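You operate a simulated robot arm through the tools that you are given. There is no shell and no other tool. Be economical: measure what you need, move in short steps, check, and stop when the job is done.

You run a simulated two-armed robot. Do the job below in one go: nothing can be reset, and whatever is moved stays where it is left.

JOB
Fetch the black insert and set it on the blue register. Take the green ring from the top of the brown table and put it on top of the carton there. Put one of the middle-large adapters from the shelf of the stock table in the steel drip tray. Open the middle drawer, take the register from the drip tray floor and put it in the inside of the middle drawer and shut the drawer again. Take the tin with a green lid from the left end of the blue table and leave it on the shelf under the valve table. Put the large yellow cap from the back of the blue table on the flat grey ring there. Lift the tank lid open. Any order will do. Set down upright: large yellow cap.

It is judged by the outcome, as a careful person would: the job done as asked, and still so three seconds after it is handed in. It fails if anything else is knocked over, pushed out of place, dropped, spilled or broken. Lids that push on must go on centred and level and be pressed home; caps that screw on are set level and turned clockwise until they are tight.

ROBOT AND FRAMES
Two 7-joint arms with two-finger parallel grippers on one trunk, on a base that drives. Base frame: it is fixed to the floor where the robot stands at the start and does not move with it; the origin is under the middle of the robot, x ahead of it, y to its left, z up; the surface under the hand at the start is at about z = 800. Lengths are in mm, angles in degrees, forces in N, time in s.
The left shoulder is at the start at [50, 209, 1171], the right one opposite. With the tool pointing down near the work surface each hand reaches from about 100 to 900 mm from the robot's upright axis, wherever it stands, measured 20 degrees to its own side. Places, roughly: black insert (4x4x3 cm) [500, -200, 800]; blue register [500, 250, 750]; carton (18x15x10 cm) [800, -500, 800]; flat grey ring (7x7x2 cm) [-5300, 100, 900]; green ring (8x8x4 cm) [800, 0, 800]; inside of the middle drawer [-7300, 1900, 500]; large yellow cap (3x6x3 cm) [-5100, 100, 900]; middle drawer [-7300, 1900, 500]; middle-large adapter [-5750, 250, 500]; register [-5750, -250, 1000]; shelf under the valve table [-7100, -2000, 300]; steel drip tray (35x22x5 cm) [-5700, -1900, 900]; tank lid [-7900, 600, 900]; tin with a green lid [-5250, 0, 1000]. Payload 4.4 kg a hand.
The TCP of each hand is the grasp point between the finger pads, 23 mm short of the fingertips. In the tool frame z runs along the fingers and y along their closing line. The gripper opens to 94 mm. The fingers are 38 mm wide and 10 mm thick; the gripper's body (54 by 96 mm) begins 39 mm behind the TCP.
Orientation is told as [roll, pitch, yaw] about the base's x, y, z axes, in that order, counted from this pose: with the fingers straight down and closing along the base's y, the tool's x points along the base's -x, its y along +y and its z along -z.

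CONTROLS
- The arms move only by the tool arm_command. It takes "left_deltas", "right_deltas" or both (then of equal length, played together; a hand with none holds still); each is a list of rows, each a list of 6 numbers: the shift along the tool's x, y, z in units of 20 mm (1.0 is 20 mm), then the turn, a rotation vector about the tool's x, y, z in units of 8 degrees (1.0 is 8 degrees). In form: [[tx, ty, tz, rx, ry, rz], ...]. A call has 1 to 12 rows; each row shifts and turns the commanded pose from where the row before left it, along the tool's axes as they then stand. "left_jaw" and "right_jaw" are, for a hand that has rows, the closure, from 0 (fully open) to 1 (shut), set as the call begins (left out, the last holds). A call with a number of a shift or a turn outside -1 to 1 is refused whole. Rows are played at 5 a second. More than 50 mm and 8.6 degrees between two rows, or a gripper value outside its range, and nothing of the call is played. Where a pose cannot be reached the arm comes as near as it can. A force on the tool above 40 N (or 10 N above the force at the start of the call, whichever is more), or a blocked arm, ends the call early, and 0.2 s more pass. Each finger travels about 108 mm/s and halts on what it meets, pressing with about 25 N; the grip force reading is that of the motor and also rises with nothing between the fingers. The clock runs only during rows and for 0.2 s after the last one: add rows that do not move to give the fingers time. It gives the time, the measured TCP pose, the force on the tool (base axes), the opening and the grip force at its end, in the units of the frame above (readings bear some noise), with the torque about the TCP (base axes, N m) and any sound that the robot's microphone picked up, and new pictures: "views" is both (left out), scene, wrist or none (wrist: the cameras of the hands that moved).
- Cameras (640 x 400 px; columns grow to the right, rows downward): "scene" is now at [154.9, -4.3, 1344]; the picture's right is [-0.05, -1.00, 0.00], its down [-0.56, 0.03, -0.83] and it looks along [0.83, -0.04, -0.56] (base axes); focal length 253 px, centre (320, 200). "left" rides on the left gripper at [86, -16, -74] in its tool frame; the picture's right is [0.18, 0.98, 0.00], its down [-0.58, 0.11, -0.81] and it looks along [-0.79, 0.15, 0.59] (tool axes); focal length 243 px, centre (320, 200). "right" rides on the right gripper at [86, 16, -74] in its tool frame; the picture's right is [-0.18, 0.98, 0.00], its down [-0.58, -0.11, -0.81] and it looks along [-0.79, -0.15, 0.59] (tool axes); focal length 243 px, centre (320, 200). There is no depth. A picture from a camera that has moved, and an enlarged one, comes with that camera's place and axes in the base frame and with its lens.
- move_column(by): slides the trunk up (or, below 0, down) by that many mm; the arms and the scene camera ride with it, the base frame stays. It gives what a move gives, with no picture.
- drive_base(legs): drives the robot by 1 to 6 legs, each [ahead, left, turn to the left] in mm, mm and degrees, along the robot's own axes; the way and the turn of a leg run together, so that a leg with both is an arc; at most 1500 mm and 180 degrees a leg. The arms and the cameras ride along, it lands a little off, and it stops where it bumps. It gives what a move gives, and a new picture of the scene camera.
- turn_head(pan, tilt): turns the head with the scene camera to pan (to the left, within 80 degrees either way) and tilt (down, from -29 to 69), counted from straight ahead of the robot. It gives what a move gives, and a new picture of the scene camera.
- inspect(camera, box): a new picture of the part [left, top, right, bottom] of that camera's present view, enlarged. No time passes.
- hand_in(): hands the job in; it is judged then, once.

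Work in short steps. Places have to be worked out from the pictures, the camera data and where the tool is seen: move nearer, look again, correct. Check each grasp and each placing, and mend what went wrong. You have 217 turns and 260 pictures in all, those below and enlarged ones among them. Open the grippers and draw the arms clear of the work before you hand the job in, unless the task says otherwise; then end with one line.

The tools are called after "Call:" by a JSON object that holds its "fn" and its "kwargs". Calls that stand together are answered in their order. arm_command: Moves the arms, as the interface text tells. Its arguments: {"type":"object","properties":{"left_deltas":{"type":"array"},"left_jaw":{"type":"number"},"right_deltas":{"type":"array"},"right_jaw":{"type":"number"},"views":{"type":"string","enum":["both","scene","wrist","none"]}},"required":[]} The other tools are called the same way: move_column (by) slides the trunk up or down; drive_base (legs) drives the base; turn_head (pan, tilt) turns the head that bears the scene camera; inspect (camera, box) takes an enlarged picture of a part of a camera's view; hand_in () hands the job in.

At the start:

```text
time_s: 0.0
left_eef_pos: [554.9, 82.6, 1142.4]
left_tool_rot: [0.1, 0.0, 0.0]
left_wrist_force: [-0.9, 0.6, 1.1]
left_ft_torque: [0.02, -0.02, 0.01]
left_opening: 93.7
left_grip_force: 0.1
right_eef_pos: [531.6, -273.2, 1159.8]
right_tool_rot: [0.0, 0.0, 0.0]
right_wrist_force: [0.4, -0.2, 0.6]
right_ft_torque: [0.0, 0.01, 0.02]
right_opening: 93.9
right_grip_force: 0.1
trunk travel left (down, up): [-250.0, 313.0]
robot x, y, heading: [-2.3, 2.0, -0.0]
head pan, tilt: [-2.8, 33.9]
```

scene: 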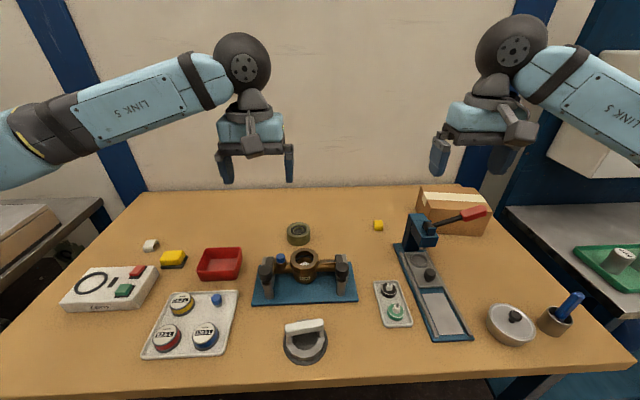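
right: 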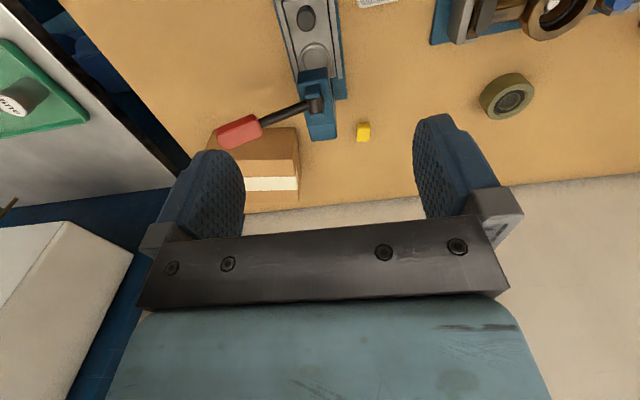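
left: 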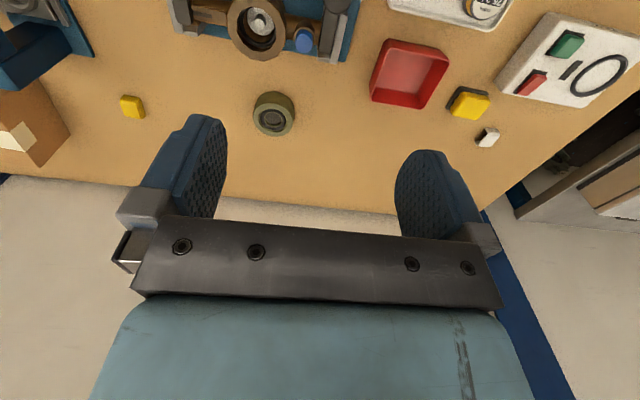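

I'll enlarge the table areas first to identify the insert, the register, the ring and the carton.

Call:
{"fn": "inspect", "kwargs": {"camera": "scene", "box": [130, 220, 350, 370]}}

Call:
{"fn": "inspect", "kwargs": {"camera": "scene", "box": [350, 180, 590, 350]}}

```text
2.67 times, centred on (240, 295) of scene
camera zoom: at [154.9, -4.3, 1344.0], right [-0.05, -1.0, 0.0], down [-0.56, 0.03, -0.83], along [0.83, -0.04, -0.56], focal length 675 px, centre (533, -53)
```

zoom: 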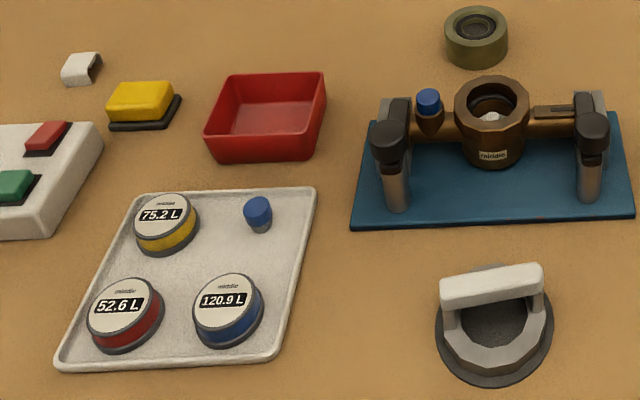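

```text
2.35 times, centred on (470, 265) of scene
camera zoom: at [154.9, -4.3, 1344.0], right [-0.05, -1.0, 0.0], down [-0.56, 0.03, -0.83], along [0.83, -0.04, -0.56], focal length 595 px, centre (-33, 47)
```

zoom: 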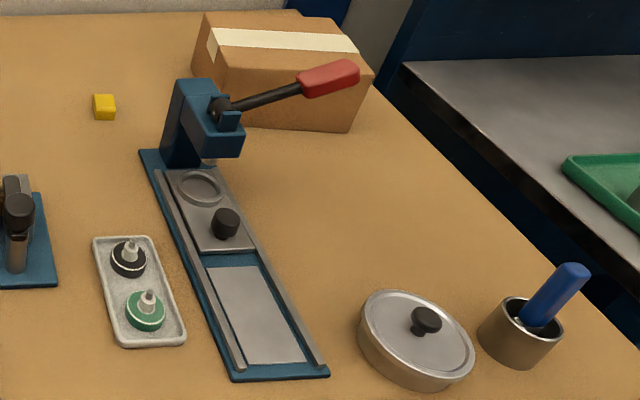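

The black insert is the disc with a pin in the small tray at about (538,-190), and the blue register is the "120.9 L" disc at about (440,215). I move the right hand over the insert and swing the left hand out of the way.

Call:
{"fn": "arm_command", "kwargs": {"right_deltas": [[0, 0.4, 0.95, 0, 0, 0], [0, 0.4, 0.95, 0, 0, 0], [0, 0.4, 0.95, 0, 0, 0], [0, 0.4, 0.95, 0, 0, 0], [0, 0.4, 0.95, 0, 0, 0], [0, 0.4, 0.95, 0, 0, 0], [0, 0.4, 0.95, 0, 0, 0], [0, 0.4, 0.95, 0, 0, 0], [0, 0.4, 0.95, 0, 0, 0], [0, 0.4, 0.95, 0, 0, 0], [0, 0, 0, 0, 0, 0]], "left_deltas": [[0.6, 1, 0, 0, 0, 0], [0.6, 1, 0, 0, 0, 0], [0.6, 1, 0, 0, 0, 0], [0.6, 1, 0, 0, 0, 0], [0.6, 1, 0, 0, 0, 0], [0.6, 1, 0, 0, 0, 0], [0.6, 1, 0, 0, 0, 0], [0.6, 1, 0, 0, 0, 0], [0.6, 1, 0, 0, 0, 0], [0.6, 1, 0, 0, 0, 0], [0.6, 1, 0, 0, 0, 0]]}}

```text
time_s: 2.4
left_eef_pos: [421.3, 303.4, 1142.3]
left_tool_rot: [0.0, 0.0, 0.0]
left_wrist_force: [0.0, 1.0, 0.4]
left_ft_torque: [0.01, -0.01, 0.01]
left_opening: 93.8
left_grip_force: 0.0
right_eef_pos: [530.8, -194.0, 969.8]
right_tool_rot: [0.0, -0.2, -0.1]
right_wrist_force: [-1.1, -1.2, -0.3]
right_ft_torque: [-0.04, -0.01, 0.0]
right_opening: 94.1
right_grip_force: 0.1
trunk travel left (down, up): [-250.0, 313.0]
robot x, y, heading: [-2.1, -2.6, 0.1]
head pan, tilt: [-2.8, 33.9]
camera scene: at [154.1, -3.7, 1344.2], right [-0.05, -1.0, 0.0], down [-0.56, 0.03, -0.83], along [0.83, -0.04, -0.56], focal length 253 px, centre (320, 200)
camera right: at [444.3, -178.3, 1043.4], right [0.18, 0.98, 0.0], down [0.58, -0.11, 0.81], along [0.79, -0.15, -0.59], focal length 243 px, centre (320, 200)
camera left: at [335.3, 286.2, 1216.0], right [-0.18, 0.98, 0.0], down [0.58, 0.11, 0.81], along [0.79, 0.15, -0.59], focal length 243 px, centre (320, 200)
```

scene: 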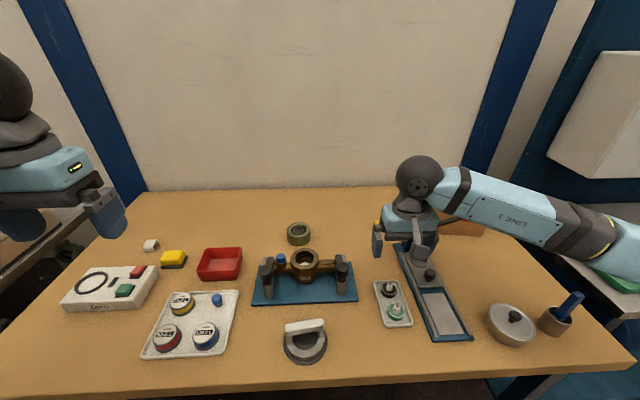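
right: 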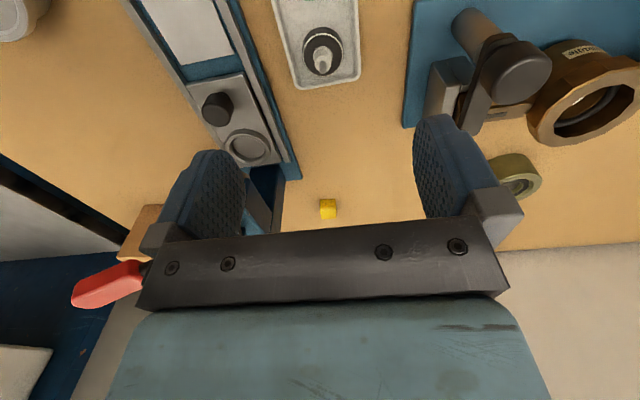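
left: 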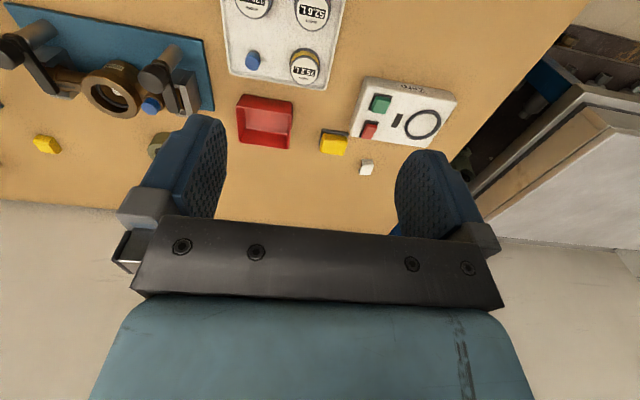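

The insert is seen in the right wrist view; I enlarge it to see its shape and the clearance in the tray.

Call:
{"fn": "inspect", "kwargs": {"camera": "right", "box": [260, 0, 400, 100]}}

Call:
{"fn": "inspect", "kwargs": {"camera": "scene", "box": [360, 265, 430, 335]}}

Call:
{"fn": "inspect", "kwargs": {"camera": "scene", "box": [140, 285, 240, 360]}}

```text
4.00 times, centred on (330, 50) of right
camera zoom: at [444.3, -178.3, 1043.4], right [0.18, 0.98, 0.0], down [0.58, -0.11, 0.81], along [0.79, -0.15, -0.59], focal length 970 px, centre (280, 800)
```

zoom: 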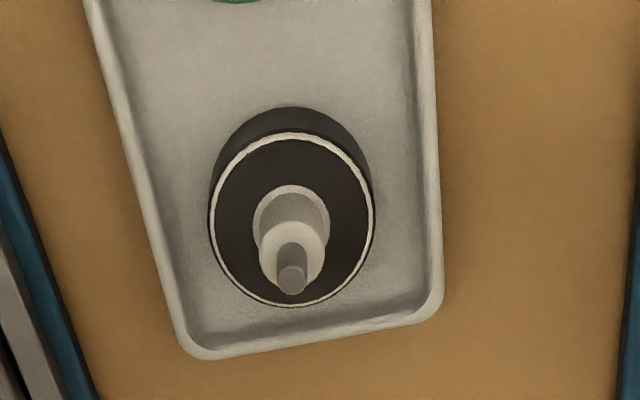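

```text
5.71 times, centred on (395, 300) of scene
camera zoom: at [154.1, -3.7, 1344.2], right [-0.05, -1.0, 0.0], down [-0.56, 0.03, -0.83], along [0.83, -0.04, -0.56], focal length 1446 px, centre (-109, -371)
```

zoom: 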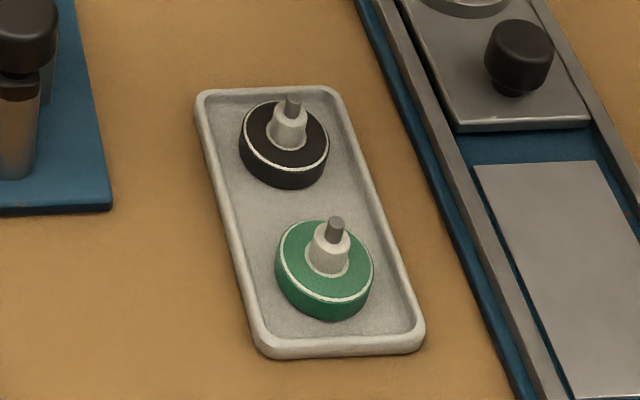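

```text
5.33 times, centred on (190, 322) of scene
camera zoom: at [154.1, -3.7, 1344.2], right [-0.05, -1.0, 0.0], down [-0.56, 0.03, -0.83], along [0.83, -0.04, -0.56], focal length 1350 px, centre (1013, -453)
```

zoom: 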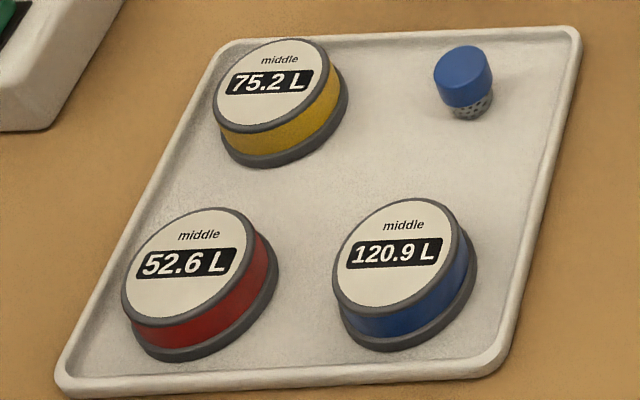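

Triangulated from both cameras the insert is at about (539,-193), disc top about z 815. I go down with the jaws part closed to straddle it, stopping above.

Call:
{"fn": "arm_command", "kwargs": {"right_deltas": [[-0.1, 0, 0.9, 0, 0, 0], [-0.1, 0, 0.9, 0, 0, 0], [-0.1, 0, 0.9, 0, 0, 0], [-0.1, 0, 0.9, 0, 0, 0], [0, 0, 0.9, 0, 0, 0], [0, 0, 0.7, 0, 0, 0], [0, 0, 0, 0, 0, 0]], "right_jaw": 0.3, "views": "wrist"}}

Call:
{"fn": "inspect", "kwargs": {"camera": "scene", "box": [340, 200, 480, 340]}}

```text
time_s: 4.0
left_eef_pos: [422.2, 302.5, 1141.5]
left_tool_rot: [0.0, 0.0, 0.0]
left_wrist_force: [0.2, 0.0, 0.9]
left_ft_torque: [-0.01, -0.01, -0.01]
left_opening: 94.0
left_grip_force: 0.0
right_eef_pos: [541.1, -193.5, 864.4]
right_tool_rot: [0.1, 0.0, -0.1]
right_wrist_force: [0.3, -0.1, 0.0]
right_ft_torque: [0.05, 0.02, -0.01]
right_opening: 65.8
right_grip_force: 0.0
trunk travel left (down, up): [-250.0, 313.0]
robot x, y, heading: [-1.7, -0.2, -0.2]
head pan, tilt: [-2.8, 33.9]
camera right: at [454.5, -178.5, 938.6], right [0.18, 0.98, 0.0], down [0.58, -0.11, 0.81], along [0.79, -0.15, -0.59], focal length 243 px, centre (320, 200)
```

right: 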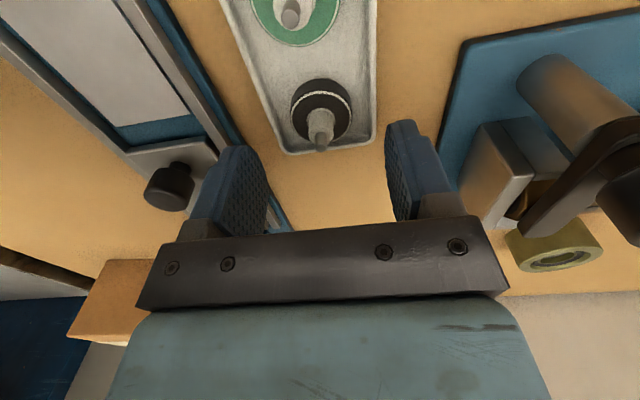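

```text
2.86 times, centred on (410, 270) of scene
camera zoom: at [154.9, -4.3, 1344.0], right [-0.05, -1.0, 0.0], down [-0.56, 0.03, -0.83], along [0.83, -0.04, -0.56], focal length 723 px, centre (63, 0)
```

zoom: 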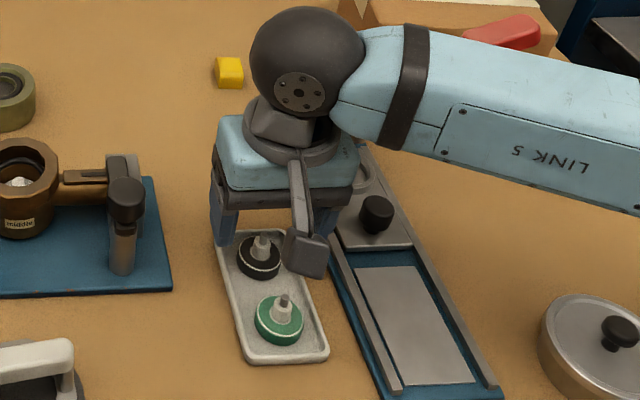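

The pin tip works out to (538,-193), under the grasp point. I descend to TCP z 831, then close.

Call:
{"fn": "arm_command", "kwargs": {"right_deltas": [[0.05, 0, 0.6, 0, 0, 0], [0.05, 0, 0.6, 0, 0, 0], [0, 0, 0.45, 0, 0, 0], [0, 0, 0, 0, 0, 0]], "views": "wrist"}}

```text
time_s: 5.0
left_eef_pos: [421.7, 302.4, 1143.2]
left_tool_rot: [-0.1, -0.2, 0.0]
left_wrist_force: [0.2, 0.1, -0.6]
left_ft_torque: [-0.02, -0.02, -0.01]
left_opening: 93.9
left_grip_force: 0.1
right_eef_pos: [537.0, -193.7, 836.0]
right_tool_rot: [0.1, -0.3, 0.1]
right_wrist_force: [-0.7, -1.8, 13.9]
right_ft_torque: [0.42, 0.3, 0.09]
right_opening: 66.0
right_grip_force: 0.0
trunk travel left (down, up): [-250.0, 313.0]
robot x, y, heading: [2.2, -2.2, -0.1]
head pan, tilt: [-2.8, 33.9]
camera right: at [451.7, -177.9, 907.6], right [0.18, 0.98, 0.0], down [0.58, -0.11, 0.81], along [0.79, -0.15, -0.59], focal length 243 px, centre (320, 200)
```

right: 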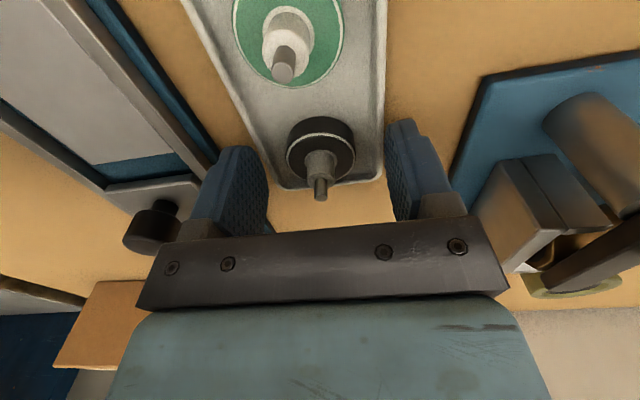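

Fingertips touch the tray rim (14 N), so I rise 2 mm and close on the disc.

Call:
{"fn": "arm_command", "kwargs": {"right_deltas": [[0, 0, -0.15, 0, 0, 0], [0, 0, 0, 0, 0, 0]], "views": "none"}}

Call:
{"fn": "arm_command", "kwargs": {"right_deltas": [[0, 0, 0, 0, 0, 0], [0, 0, 0, 0, 0, 0], [0, 0, 0, 0, 0, 0], [0, 0, 0, 0, 0, 0]], "right_jaw": 1, "views": "wrist"}}

```text
time_s: 5.6
left_eef_pos: [421.1, 302.5, 1141.7]
left_tool_rot: [0.0, 0.0, 0.1]
left_wrist_force: [1.1, 0.5, 0.2]
left_ft_torque: [0.0, -0.01, 0.01]
left_opening: 94.1
left_grip_force: 0.1
right_eef_pos: [537.9, -193.4, 834.9]
right_tool_rot: [0.0, 0.1, 0.0]
right_wrist_force: [-0.4, 0.3, -0.3]
right_ft_torque: [0.0, -0.02, 0.0]
right_opening: 65.9
right_grip_force: 0.1
trunk travel left (down, up): [-250.0, 313.0]
robot x, y, heading: [-0.8, -1.7, -0.2]
head pan, tilt: [-2.8, 33.9]
```

```text
time_s: 6.6
left_eef_pos: [423.5, 302.2, 1140.4]
left_tool_rot: [0.0, 0.1, -0.1]
left_wrist_force: [0.1, -0.2, -0.3]
left_ft_torque: [-0.03, 0.03, -0.03]
left_opening: 94.1
left_grip_force: 0.0
right_eef_pos: [537.4, -194.6, 836.9]
right_tool_rot: [0.0, 0.0, 0.0]
right_wrist_force: [0.2, -0.4, 0.7]
right_ft_torque: [0.04, -0.01, -0.01]
right_opening: 33.7
right_grip_force: 25.1
trunk travel left (down, up): [-250.0, 313.0]
robot x, y, heading: [-0.2, 1.1, -0.1]
head pan, tilt: [-2.8, 33.9]
camera right: at [452.0, -178.7, 909.2], right [0.18, 0.98, 0.0], down [0.58, -0.11, 0.81], along [0.79, -0.15, -0.59], focal length 243 px, centre (320, 200)
```

right: 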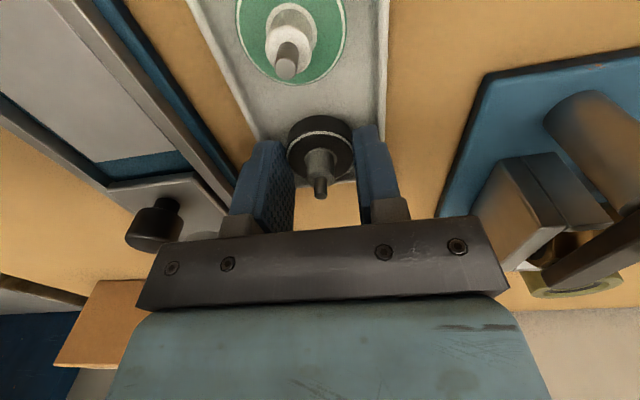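

The jaws stopped at 34 mm around the disc, centred. I lift 30 mm and check.

Call:
{"fn": "arm_command", "kwargs": {"right_deltas": [[0, 0, -0.5, 0, 0, 0], [0, 0, -1, 0, 0, 0], [0, 0, -1, 0, 0, 0], [0, 0, 0, 0, 0, 0]], "views": "both"}}

```text
time_s: 7.6
left_eef_pos: [421.5, 303.0, 1140.0]
left_tool_rot: [0.0, 0.1, -0.1]
left_wrist_force: [0.6, 0.4, -0.8]
left_ft_torque: [-0.02, 0.01, 0.02]
left_opening: 94.2
left_grip_force: 0.1
right_eef_pos: [538.3, -193.7, 886.9]
right_tool_rot: [0.0, 0.0, 0.0]
right_wrist_force: [-0.1, -0.4, -0.2]
right_ft_torque: [0.01, 0.0, 0.02]
right_opening: 33.7
right_grip_force: 25.3
trunk travel left (down, up): [-250.0, 313.0]
robot x, y, heading: [0.8, 0.7, 0.0]
head pan, tilt: [-2.8, 33.9]
camera scene: at [155.1, -4.4, 1344.0], right [-0.05, -1.0, 0.0], down [-0.56, 0.03, -0.83], along [0.83, -0.04, -0.56], focal length 253 px, centre (320, 200)
camera right: at [451.2, -178.7, 958.6], right [0.18, 0.98, 0.0], down [0.58, -0.11, 0.81], along [0.79, -0.15, -0.59], focal length 243 px, centre (320, 200)
```

scene: 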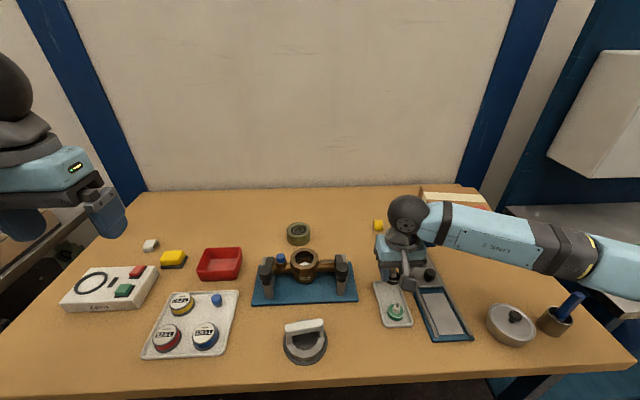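
right: 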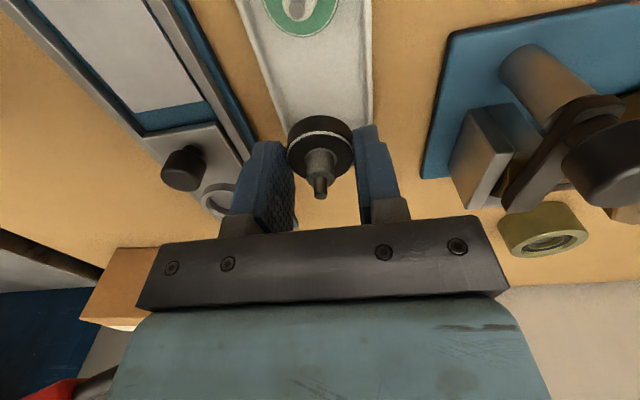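

Held. I raise it and start across, while the left hand moves further left out of the way.

Call:
{"fn": "arm_command", "kwargs": {"right_deltas": [[0, 0, -1, 0, 0, 0], [0, 0, -1, 0, 0, 0], [0, 0, -1, 0, 0, 0], [0, 0, -1, 0, 0, 0], [0, 0, -1, 0, 0, 0], [0, 0, 0, 0, 0, 0], [0.25, 1, 0, 0, 0, 0], [0.25, 1, 0, 0, 0, 0], [0.25, 1, 0, 0, 0, 0], [0.25, 1, 0, 0, 0, 0], [0.25, 1, 0, 0, 0, 0], [0.25, 1, 0, 0, 0, 0]], "left_deltas": [[0, 1, 0, 0, 0, 0], [0, 1, 0, 0, 0, 0], [0, 1, 0, 0, 0, 0], [0, 1, 0, 0, 0, 0], [0, 1, 0, 0, 0, 0], [0, 1, 0, 0, 0, 0], [0, 1, 0, 0, 0, 0], [0, 1, 0, 0, 0, 0], [0, 1, 0, 0, 0, 0], [0, 1, 0, 0, 0, 0], [0, 1, 0, 0, 0, 0], [0, 0, 0, 0, 0, 0]], "views": "none"}}

Call:
{"fn": "arm_command", "kwargs": {"right_deltas": [[0.25, 1, 0, 0, 0, 0], [0.25, 1, 0, 0, 0, 0], [0.25, 1, 0, 0, 0, 0], [0.25, 1, 0, 0, 0, 0], [0.25, 1, 0, 0, 0, 0], [0.25, 1, 0, 0, 0, 0], [0.25, 1, 0, 0, 0, 0], [0.25, 1, 0, 0, 0, 0], [0.25, 1, 0, 0, 0, 0], [0.25, 1, 0, 0, 0, 0], [0.25, 1, 0, 0, 0, 0], [0, 0, 0, 0, 0, 0]], "views": "both"}}

```text
time_s: 10.2
left_eef_pos: [422.4, 524.8, 1140.6]
left_tool_rot: [-0.1, 0.0, 0.1]
left_wrist_force: [-0.8, 0.3, -0.6]
left_ft_torque: [-0.01, -0.02, -0.01]
left_opening: 94.0
left_grip_force: 0.0
right_eef_pos: [508.7, -71.4, 985.2]
right_tool_rot: [0.0, 0.0, 0.0]
right_wrist_force: [-0.9, -0.1, -0.8]
right_ft_torque: [-0.02, 0.01, 0.0]
right_opening: 33.9
right_grip_force: 24.6
trunk travel left (down, up): [-250.0, 313.0]
robot x, y, heading: [-0.1, -2.5, -0.0]
head pan, tilt: [-2.8, 33.9]
```

```text
time_s: 12.8
left_eef_pos: [421.8, 522.8, 1142.5]
left_tool_rot: [0.0, 0.1, 0.0]
left_wrist_force: [0.4, -0.7, 0.1]
left_ft_torque: [-0.01, 0.0, 0.01]
left_opening: 94.0
left_grip_force: 0.0
right_eef_pos: [451.5, 147.5, 986.9]
right_tool_rot: [0.1, 0.0, 0.0]
right_wrist_force: [0.2, 0.0, -0.1]
right_ft_torque: [0.01, 0.0, 0.02]
right_opening: 33.7
right_grip_force: 24.8
trunk travel left (down, up): [-250.0, 313.0]
robot x, y, heading: [-0.2, -2.3, 0.2]
head pan, tilt: [-2.8, 33.9]
camera scene: at [155.1, -4.8, 1344.0], right [-0.05, -1.0, 0.0], down [-0.56, 0.03, -0.83], along [0.83, -0.04, -0.56], focal length 253 px, centre (320, 200)
camera right: at [365.9, 162.2, 1059.2], right [0.18, 0.98, 0.0], down [0.58, -0.11, 0.81], along [0.79, -0.15, -0.59], focal length 243 px, centre (320, 200)
```

scene: 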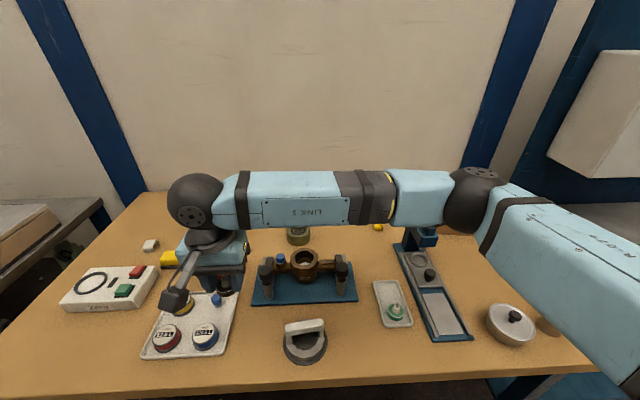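
right: 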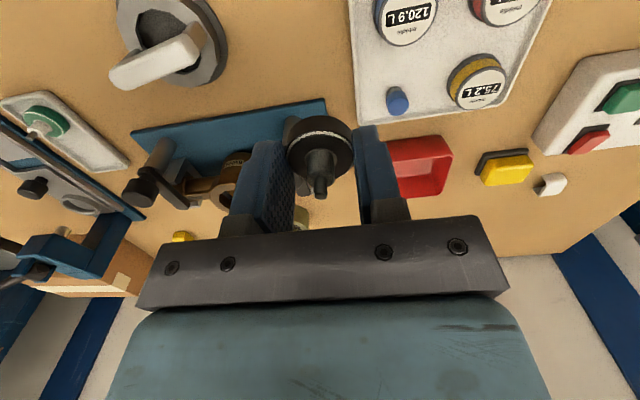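

The register top triangulates to about (447,218), z 825. I move above it at TCP z 900 and look again.

Call:
{"fn": "arm_command", "kwargs": {"right_deltas": [[0.05, 0.7, 0, 0, 0, 0], [0.05, 0.7, 0.2, 0, 0, 0], [0.05, 0.7, 0.7, 0, 0, 0], [0.05, 0.7, 0.9, 0, 0, 0], [0.05, 0.7, 0.9, 0, 0, 0], [0, 0, 0.9, 0, 0, 0], [0, 0, 0.7, 0, 0, 0], [0, 0, 0, 0, 0, 0]], "views": "both"}}

```text
time_s: 14.6
left_eef_pos: [422.6, 523.6, 1142.8]
left_tool_rot: [0.0, 0.1, 0.0]
left_wrist_force: [0.3, 0.1, 0.3]
left_ft_torque: [0.01, 0.02, 0.0]
left_opening: 93.7
left_grip_force: 0.1
right_eef_pos: [445.3, 216.8, 898.4]
right_tool_rot: [0.0, 0.0, 0.0]
right_wrist_force: [0.1, 0.2, -0.5]
right_ft_torque: [0.0, 0.01, 0.02]
right_opening: 33.9
right_grip_force: 25.0
trunk travel left (down, up): [-250.0, 313.0]
robot x, y, heading: [1.3, 0.5, -0.2]
head pan, tilt: [-2.8, 33.9]
camera scene: at [154.9, -4.4, 1344.0], right [-0.05, -1.0, 0.0], down [-0.56, 0.03, -0.83], along [0.83, -0.04, -0.56], focal length 253 px, centre (320, 200)
camera right: at [359.2, 231.6, 972.4], right [0.18, 0.98, 0.0], down [0.58, -0.11, 0.81], along [0.79, -0.15, -0.59], focal length 243 px, centre (320, 200)
```

scene: 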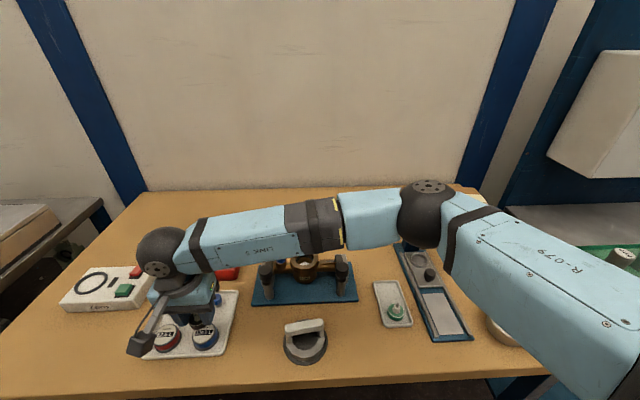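
right: 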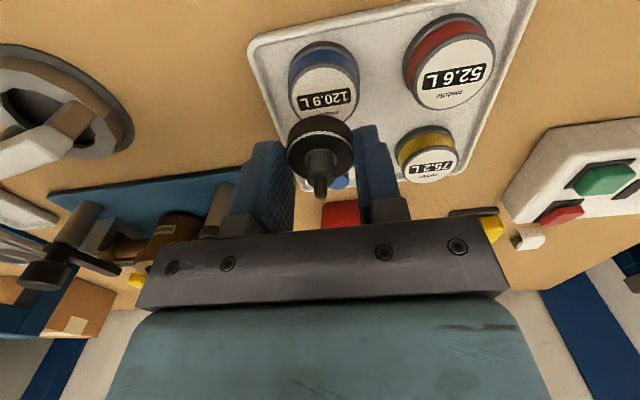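

Call:
{"fn": "inspect", "kwargs": {"camera": "right", "box": [250, 20, 410, 120]}}

```text
4.00 times, centred on (330, 70) of right
camera zoom: at [359.2, 231.6, 972.4], right [0.18, 0.98, 0.0], down [0.58, -0.11, 0.81], along [0.79, -0.15, -0.59], focal length 970 px, centre (280, 720)
```

zoom: 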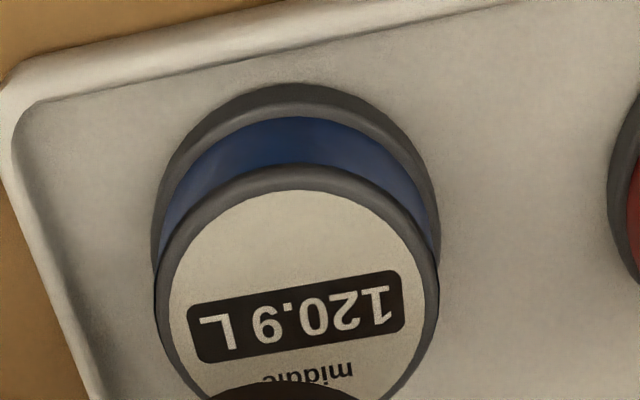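

The register centre is at (445,218), right under the insert. I descend in small steps until light contact, expected at TCP z about 859.

Call:
{"fn": "arm_command", "kwargs": {"right_deltas": [[0, 0.06, 0.8, 0, 0, 0], [0, 0, 0.6, 0, 0, 0], [0, 0, 0.2, 0, 0, 0], [0, 0, 0.1, 0, 0, 0], [0, 0, 0, 0, 0, 0]], "views": "wrist"}}

```text
time_s: 15.8
left_eef_pos: [422.4, 523.6, 1142.6]
left_tool_rot: [0.0, 0.1, 0.1]
left_wrist_force: [1.0, -0.1, -0.6]
left_ft_torque: [0.03, 0.03, 0.01]
left_opening: 94.2
left_grip_force: 0.1
right_eef_pos: [446.9, 217.5, 866.7]
right_tool_rot: [0.1, 0.0, 0.0]
right_wrist_force: [0.4, -0.2, -0.9]
right_ft_torque: [-0.01, 0.03, 0.02]
right_opening: 33.7
right_grip_force: 24.8
trunk travel left (down, up): [-250.0, 313.0]
robot x, y, heading: [2.2, 2.3, 0.2]
head pan, tilt: [-2.8, 33.9]
camera right: at [360.6, 232.6, 939.1], right [0.18, 0.98, 0.0], down [0.58, -0.11, 0.81], along [0.79, -0.15, -0.59], focal length 243 px, centre (320, 200)
```

right: 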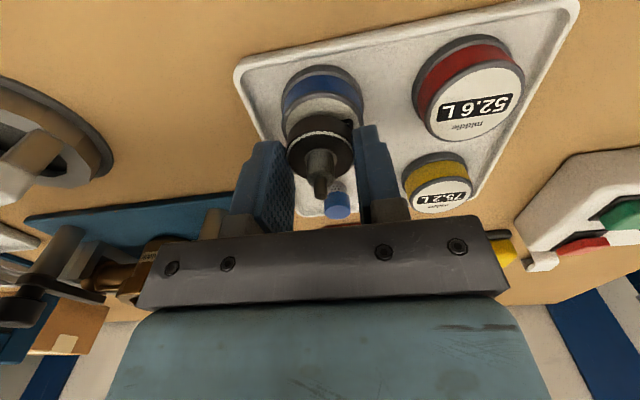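

Call:
{"fn": "arm_command", "kwargs": {"right_deltas": [[0, 0, 0.1, 0, 0, 0], [0, 0, 0.1, 0, 0, 0], [0, 0, 0.1, 0, 0, 0], [0, 0, 0, 0, 0, 0]], "views": "none"}}

Call:
{"fn": "inspect", "kwargs": {"camera": "right", "box": [260, 50, 400, 200]}}

```text
time_s: 16.8
left_eef_pos: [421.6, 522.5, 1143.3]
left_tool_rot: [-0.1, -0.1, 0.0]
left_wrist_force: [0.3, -0.2, -0.6]
left_ft_torque: [0.01, 0.0, 0.0]
left_opening: 94.0
left_grip_force: 0.0
right_eef_pos: [446.9, 218.0, 861.0]
right_tool_rot: [0.2, -0.1, 0.0]
right_wrist_force: [1.6, -1.6, 13.9]
right_ft_torque: [-0.03, -0.07, 0.01]
right_opening: 33.7
right_grip_force: 24.9
trunk travel left (down, up): [-250.0, 313.0]
robot x, y, heading: [-0.2, 0.7, -0.2]
head pan, tilt: [-2.8, 33.9]
```

```text
2.67 times, centred on (330, 125) of right
camera zoom: at [360.4, 232.9, 934.5], right [0.18, 0.98, 0.0], down [0.58, -0.11, 0.81], along [0.79, -0.15, -0.59], focal length 647 px, centre (293, 400)
```

zoom: 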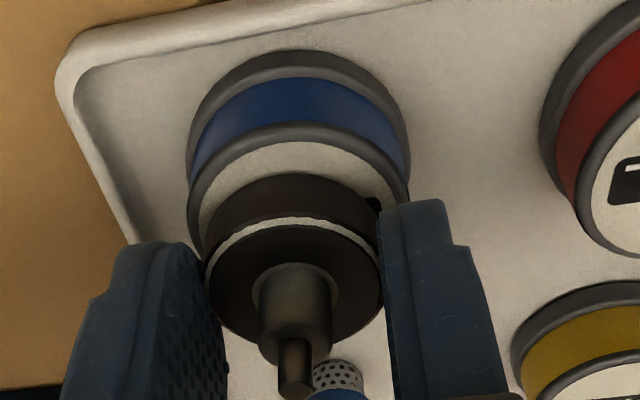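

Contact (14 N) at TCP 861: the insert rests on the register. I open partway and rise.

Call:
{"fn": "arm_command", "kwargs": {"right_deltas": [[0, 0, -0.05, 0, 0, 0], [0, 0, 0, 0, 0, 0], [0, 0, 0, 0, 0, 0]], "right_jaw": 0.4, "views": "none"}}

Call:
{"fn": "arm_command", "kwargs": {"right_deltas": [[0, 0, -0.6, 0, 0, 0], [0, 0, -1, 0, 0, 0], [0, 0, -1, 0, 0, 0], [0, 0, -1, 0, 0, 0], [0, 0, -1, 0, 0, 0], [0, 0, -1, 0, 0, 0], [0, 0, 0, 0, 0, 0]], "views": "wrist"}}

```text
time_s: 17.6
left_eef_pos: [422.3, 522.7, 1141.5]
left_tool_rot: [0.0, 0.1, 0.1]
left_wrist_force: [0.2, 0.1, 0.3]
left_ft_torque: [0.0, 0.01, -0.03]
left_opening: 94.0
left_grip_force: 0.1
right_eef_pos: [446.5, 218.5, 861.7]
right_tool_rot: [0.0, 0.0, 0.0]
right_wrist_force: [0.2, -0.4, 0.4]
right_ft_torque: [0.03, 0.02, -0.01]
right_opening: 56.4
right_grip_force: 0.0
trunk travel left (down, up): [-250.0, 313.0]
robot x, y, heading: [1.9, 2.1, 0.1]
head pan, tilt: [-2.8, 33.9]
```

```text
time_s: 19.2
left_eef_pos: [422.8, 523.2, 1141.6]
left_tool_rot: [0.0, 0.0, -0.1]
left_wrist_force: [0.0, 0.0, 0.0]
left_ft_torque: [0.0, -0.03, 0.01]
left_opening: 94.0
left_grip_force: 0.1
right_eef_pos: [447.8, 218.7, 973.8]
right_tool_rot: [0.0, 0.0, 0.0]
right_wrist_force: [0.5, -0.4, 0.4]
right_ft_torque: [0.04, -0.03, -0.02]
right_opening: 56.4
right_grip_force: 0.1
trunk travel left (down, up): [-250.0, 313.0]
robot x, y, heading: [1.8, 4.4, -0.0]
head pan, tilt: [-2.8, 33.9]
camera right: at [360.8, 233.1, 1047.3], right [0.18, 0.98, 0.0], down [0.58, -0.11, 0.81], along [0.79, -0.15, -0.59], focal length 243 px, centre (320, 200)
```

right: 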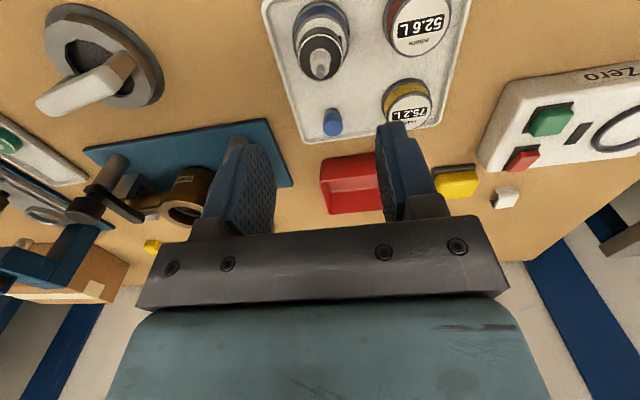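

The insert sits well on the blue register. Next is the green ring, roughly at (746,35); I move the right hand toward it and open the jaws.

Call:
{"fn": "arm_command", "kwargs": {"right_deltas": [[-1, -0.77, 0, 0, 0, 0], [-1, -0.77, 0, 0, 0, 0], [-1, -0.77, 0, 0, 0, 0], [-1, -0.77, 0, 0, 0, 0], [-1, -0.77, 0, 0, 0, 0], [-1, -0.77, 0, 0, 0, 0], [-1, -0.77, 0, 0, 0, 0], [-1, -0.77, 0, 0, 0, 0], [-1, -0.77, 0, 0, 0, 0], [-1, -0.77, 0, 0, 0, 0], [-1, -0.77, 0, 0, 0, 0], [-1, -0.77, 0, 0, 0, 0]], "right_jaw": 0, "views": "both"}}

```text
time_s: 21.8
left_eef_pos: [423.6, 522.7, 1142.1]
left_tool_rot: [0.0, -0.1, 0.1]
left_wrist_force: [-1.0, 0.6, 0.5]
left_ft_torque: [-0.03, 0.01, 0.02]
left_opening: 93.9
left_grip_force: 0.0
right_eef_pos: [687.6, 32.2, 973.3]
right_tool_rot: [0.0, 0.0, 0.0]
right_wrist_force: [-0.6, -0.1, -0.9]
right_ft_torque: [0.01, 0.0, -0.01]
right_opening: 93.9
right_grip_force: 0.0
trunk travel left (down, up): [-250.0, 313.0]
robot x, y, heading: [0.6, 0.5, -0.0]
head pan, tilt: [-2.8, 33.9]
camera scene: at [155.2, -4.7, 1344.0], right [-0.05, -1.0, 0.0], down [-0.56, 0.03, -0.83], along [0.83, -0.04, -0.56], focal length 253 px, centre (320, 200)
camera right: at [600.9, 46.3, 1046.4], right [0.18, 0.98, 0.0], down [0.58, -0.11, 0.81], along [0.79, -0.15, -0.59], focal length 243 px, centre (320, 200)
```

scene: 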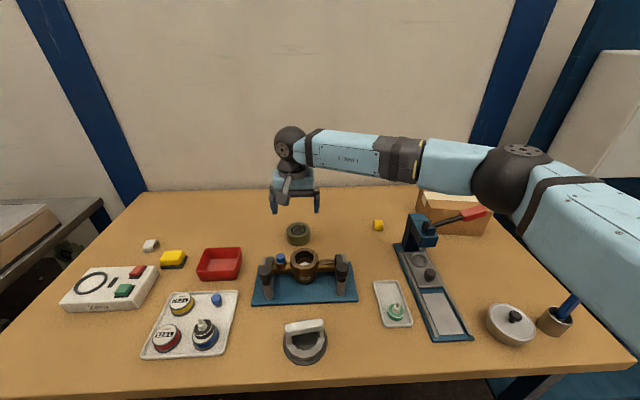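
right: 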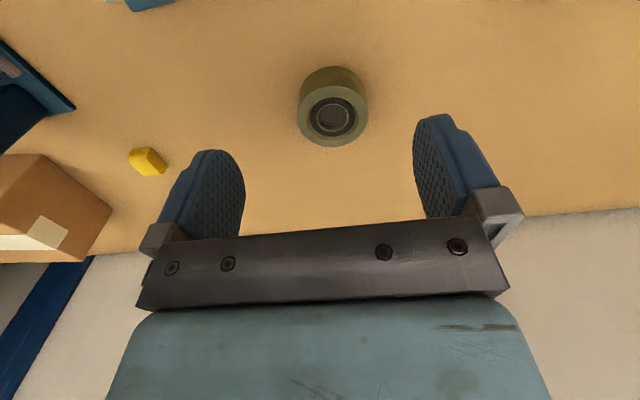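

Ring top works out to about (740,33), 68 mm wide. I move over it and down to z 885, then recheck.

Call:
{"fn": "arm_command", "kwargs": {"right_deltas": [[-0.9, 0, 0.2, 0, 0, 0], [-0.9, 0, 0.6, 0, 0, 0], [-0.8, 0, 0.9, 0, 0, 0], [0, 0, 0.9, 0, 0, 0], [0, 0, 0.9, 0, 0, 0], [0, 0, 0.9, 0, 0, 0], [0, 0, 0, 0, 0, 0]], "views": "wrist"}}

```text
time_s: 23.4
left_eef_pos: [422.9, 523.5, 1142.8]
left_tool_rot: [0.0, 0.0, 0.0]
left_wrist_force: [1.2, -0.8, -0.1]
left_ft_torque: [0.01, -0.02, -0.01]
left_opening: 94.0
left_grip_force: 0.1
right_eef_pos: [738.1, 34.4, 884.7]
right_tool_rot: [0.0, 0.0, 0.0]
right_wrist_force: [-0.8, 0.2, -1.0]
right_ft_torque: [-0.01, 0.01, 0.03]
right_opening: 93.6
right_grip_force: 0.0
trunk travel left (down, up): [-250.0, 313.0]
robot x, y, heading: [-1.4, 0.6, -0.2]
head pan, tilt: [-2.8, 33.9]
camera right: at [651.8, 49.2, 956.8], right [0.18, 0.98, 0.0], down [0.58, -0.11, 0.81], along [0.79, -0.15, -0.59], focal length 243 px, centre (320, 200)
```

right: 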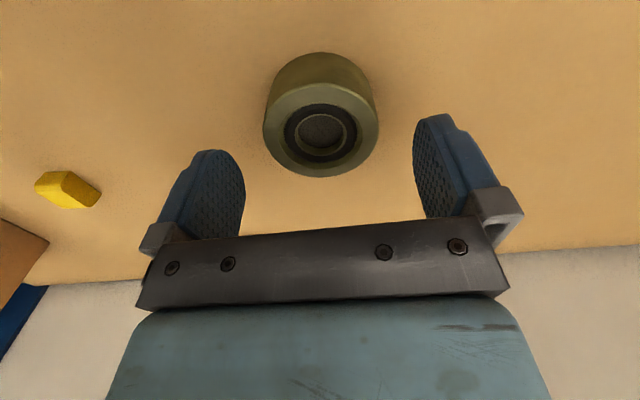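

Centred at (738,33). I descend to z 830 and close.

Call:
{"fn": "arm_command", "kwargs": {"right_deltas": [[0, -0.05, 0.9, 0, 0, 0], [0, 0, 0.9, 0, 0, 0], [0, 0, 0.9, 0, 0, 0], [0, 0, 0, 0, 0, 0]], "views": "none"}}

Call:
{"fn": "arm_command", "kwargs": {"right_deltas": [[0, 0, 0, 0, 0, 0], [0, 0, 0, 0, 0, 0], [0, 0, 0, 0, 0, 0]], "right_jaw": 1, "views": "wrist"}}

```text
time_s: 24.4
left_eef_pos: [422.3, 522.4, 1142.3]
left_tool_rot: [0.0, 0.0, 0.1]
left_wrist_force: [0.0, 0.1, 0.3]
left_ft_torque: [-0.01, 0.01, 0.05]
left_opening: 93.9
left_grip_force: 0.0
right_eef_pos: [740.1, 32.7, 829.1]
right_tool_rot: [0.0, 0.0, 0.0]
right_wrist_force: [0.7, -0.9, -0.1]
right_ft_torque: [-0.01, 0.01, 0.01]
right_opening: 94.2
right_grip_force: 0.1
trunk travel left (down, up): [-250.0, 313.0]
robot x, y, heading: [-0.3, 3.5, 0.1]
head pan, tilt: [-2.8, 33.9]
```

```text
time_s: 25.2
left_eef_pos: [421.6, 523.7, 1141.3]
left_tool_rot: [0.0, 0.0, 0.1]
left_wrist_force: [-0.1, 0.0, -0.9]
left_ft_torque: [0.02, 0.01, 0.01]
left_opening: 94.2
left_grip_force: 0.1
right_eef_pos: [739.5, 33.0, 829.4]
right_tool_rot: [0.0, -0.1, 0.0]
right_wrist_force: [0.5, -1.2, -0.8]
right_ft_torque: [0.04, -0.09, -0.04]
right_opening: 72.8
right_grip_force: 24.7
trunk travel left (down, up): [-250.0, 313.0]
robot x, y, heading: [1.4, -4.4, -0.1]
head pan, tilt: [-2.8, 33.9]
camera right: at [653.8, 47.9, 903.1], right [0.18, 0.98, 0.0], down [0.58, -0.11, 0.81], along [0.79, -0.15, -0.59], focal length 243 px, centre (320, 200)
```

right: 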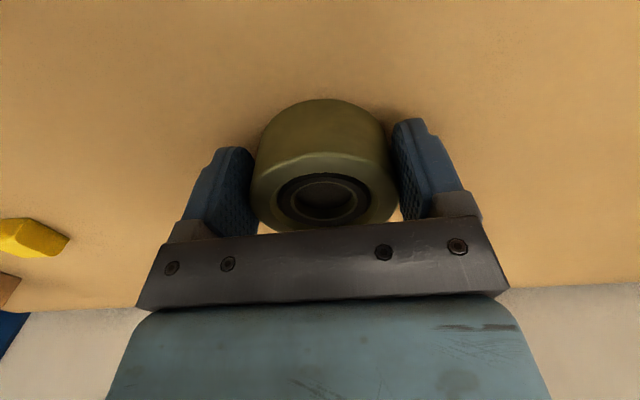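

The ring is held at 73 mm. I lift it high, clear of the press handle.

Call:
{"fn": "arm_command", "kwargs": {"right_deltas": [[0, 0, -1, 0, 0, 0], [0, 0, -1, 0, 0, 0], [0, 0, -1, 0, 0, 0], [0, 0, -1, 0, 0, 0], [0, 0, -1, 0, 0, 0], [0, 0, -1, 0, 0, 0], [0, 0, -1, 0, 0, 0], [0, 0, -1, 0, 0, 0], [0, 0, -1, 0, 0, 0], [0, 0, -1, 0, 0, 0], [0, 0, -1, 0, 0, 0], [0, 0, -1, 0, 0, 0]], "views": "scene"}}

```text
time_s: 27.8
left_eef_pos: [423.4, 523.6, 1142.4]
left_tool_rot: [0.0, 0.1, 0.0]
left_wrist_force: [-0.7, -0.1, 1.2]
left_ft_torque: [0.03, 0.01, 0.0]
left_opening: 94.1
left_grip_force: 0.0
right_eef_pos: [739.3, 32.5, 1069.8]
right_tool_rot: [0.0, 0.0, 0.0]
right_wrist_force: [0.0, 0.0, -5.6]
right_ft_torque: [-0.01, 0.04, 0.02]
right_opening: 72.3
right_grip_force: 25.0
trunk travel left (down, up): [-250.0, 313.0]
robot x, y, heading: [2.4, 2.1, 0.0]
head pan, tilt: [-2.8, 33.9]
camera scene: at [155.1, -4.2, 1343.9], right [-0.05, -1.0, 0.0], down [-0.56, 0.03, -0.83], along [0.83, -0.04, -0.56], focal length 253 px, centre (320, 200)
```

scene: 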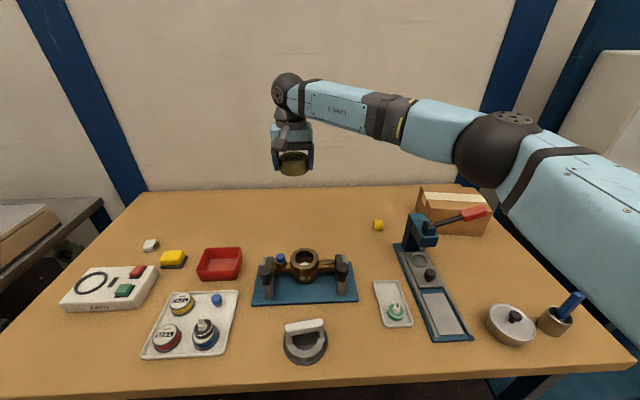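

Now I carry it right toward the carton, at height, looking down on it with the wrist camera.

Call:
{"fn": "arm_command", "kwargs": {"right_deltas": [[0, -1, 0, 0, 0, 0], [0, -1, 0, 0, 0, 0], [0, -1, 0, 0, 0, 0], [0, -1, 0, 0, 0, 0], [0, -1, 0, 0, 0, 0], [0, -1, 0, 0, 0, 0], [0, -1, 0, 0, 0, 0], [0, -1, 0, 0, 0, 0], [0, -1, 0, 0, 0, 0], [0, -1, 0, 0, 0, 0], [0, -1, 0, 0, 0, 0], [0, -1, 0, 0, 0, 0]], "views": "none"}}

Call:
{"fn": "arm_command", "kwargs": {"right_deltas": [[0, -1, 0, 0, 0, 0], [0, -1, 0, 0, 0, 0], [0, -1, 0, 0, 0, 0], [0, -1, 0, 0, 0, 0], [0, -1, 0, 0, 0, 0], [0, -1, 0, 0, 0, 0], [0, -1, 0, 0, 0, 0], [0, -1, 0, 0, 0, 0], [0, -1, 0, 0, 0, 0], [0, -1, 0, 0, 0, 0], [0, -1, 0, 0, 0, 0], [0, 0, 0, 0, 0, 0]], "views": "both"}}

```text
time_s: 30.4
left_eef_pos: [423.2, 522.1, 1141.9]
left_tool_rot: [0.1, -0.1, 0.1]
left_wrist_force: [0.1, -0.3, 0.0]
left_ft_torque: [0.01, 0.02, 0.04]
left_opening: 94.1
left_grip_force: 0.1
right_eef_pos: [741.3, -207.9, 1071.9]
right_tool_rot: [0.0, 0.0, 0.1]
right_wrist_force: [-0.2, 0.0, -5.9]
right_ft_torque: [0.01, 0.07, 0.01]
right_opening: 72.5
right_grip_force: 24.6
trunk travel left (down, up): [-250.0, 313.0]
robot x, y, heading: [0.4, -0.0, 0.0]
head pan, tilt: [-2.8, 33.9]
```

```text
time_s: 33.0
left_eef_pos: [421.8, 523.3, 1142.7]
left_tool_rot: [0.0, 0.0, 0.0]
left_wrist_force: [-0.6, -0.2, -0.4]
left_ft_torque: [0.0, 0.01, -0.02]
left_opening: 94.0
left_grip_force: 0.0
right_eef_pos: [741.3, -428.9, 1069.9]
right_tool_rot: [0.1, 0.0, 0.1]
right_wrist_force: [0.4, 0.3, -6.2]
right_ft_torque: [0.03, 0.09, -0.02]
right_opening: 72.7
right_grip_force: 24.9
trunk travel left (down, up): [-250.0, 313.0]
robot x, y, heading: [-1.3, 1.1, 0.0]
head pan, tilt: [-2.8, 33.9]
camera scene: at [155.7, -4.2, 1343.9], right [-0.05, -1.0, 0.0], down [-0.56, 0.03, -0.83], along [0.83, -0.04, -0.56], focal length 253 px, centre (320, 200)
camera right: at [654.3, -413.8, 1143.1], right [0.18, 0.98, 0.0], down [0.58, -0.11, 0.81], along [0.79, -0.15, -0.59], focal length 243 px, centre (320, 200)
```

scene: 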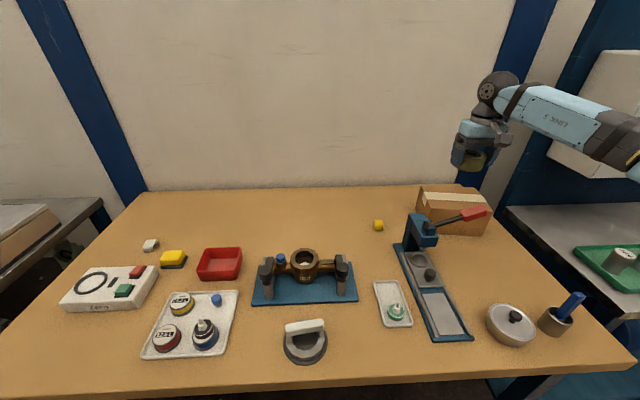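
right: 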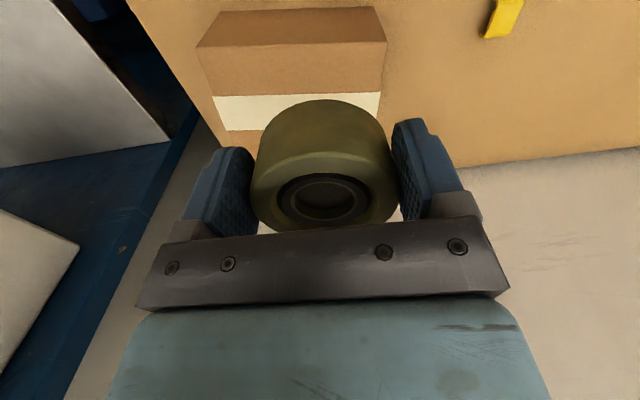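

The carton's top is about centred at (812,-469), turned 9 degrees, a little beyond reach. I shift the base 150 mm right, which runs along the table, with everything held high.

Call:
{"fn": "drive_base", "kwargs": {"legs": [[0, -150, 0]]}}

```text
time_s: 35.0
left_eef_pos: [421.9, 373.2, 1143.0]
left_tool_rot: [0.0, 0.0, 0.0]
left_wrist_force: [0.1, 0.1, -0.4]
left_ft_torque: [-0.04, -0.01, 0.0]
left_opening: 94.0
left_grip_force: 0.1
right_eef_pos: [740.5, -578.8, 1069.3]
right_tool_rot: [0.0, 0.1, 0.0]
right_wrist_force: [-0.5, 0.2, -5.2]
right_ft_torque: [-0.02, 0.06, -0.07]
right_opening: 72.8
right_grip_force: 25.3
trunk travel left (down, up): [-250.0, 313.0]
robot x, y, heading: [0.3, -154.8, 0.2]
head pan, tilt: [-2.8, 33.9]
camera scene: at [155.6, -154.3, 1343.9], right [-0.05, -1.0, 0.0], down [-0.56, 0.03, -0.83], along [0.83, -0.04, -0.56], focal length 253 px, centre (320, 200)
```

scene: 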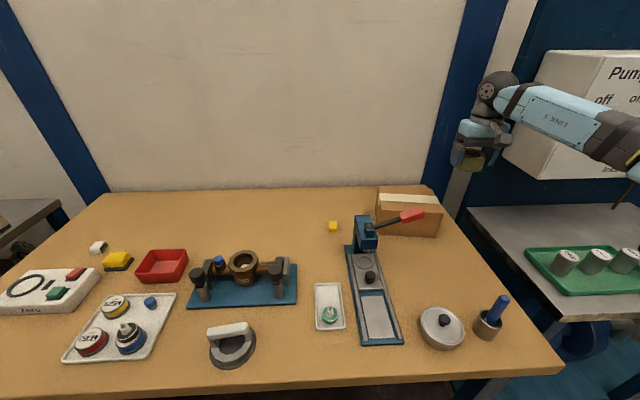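

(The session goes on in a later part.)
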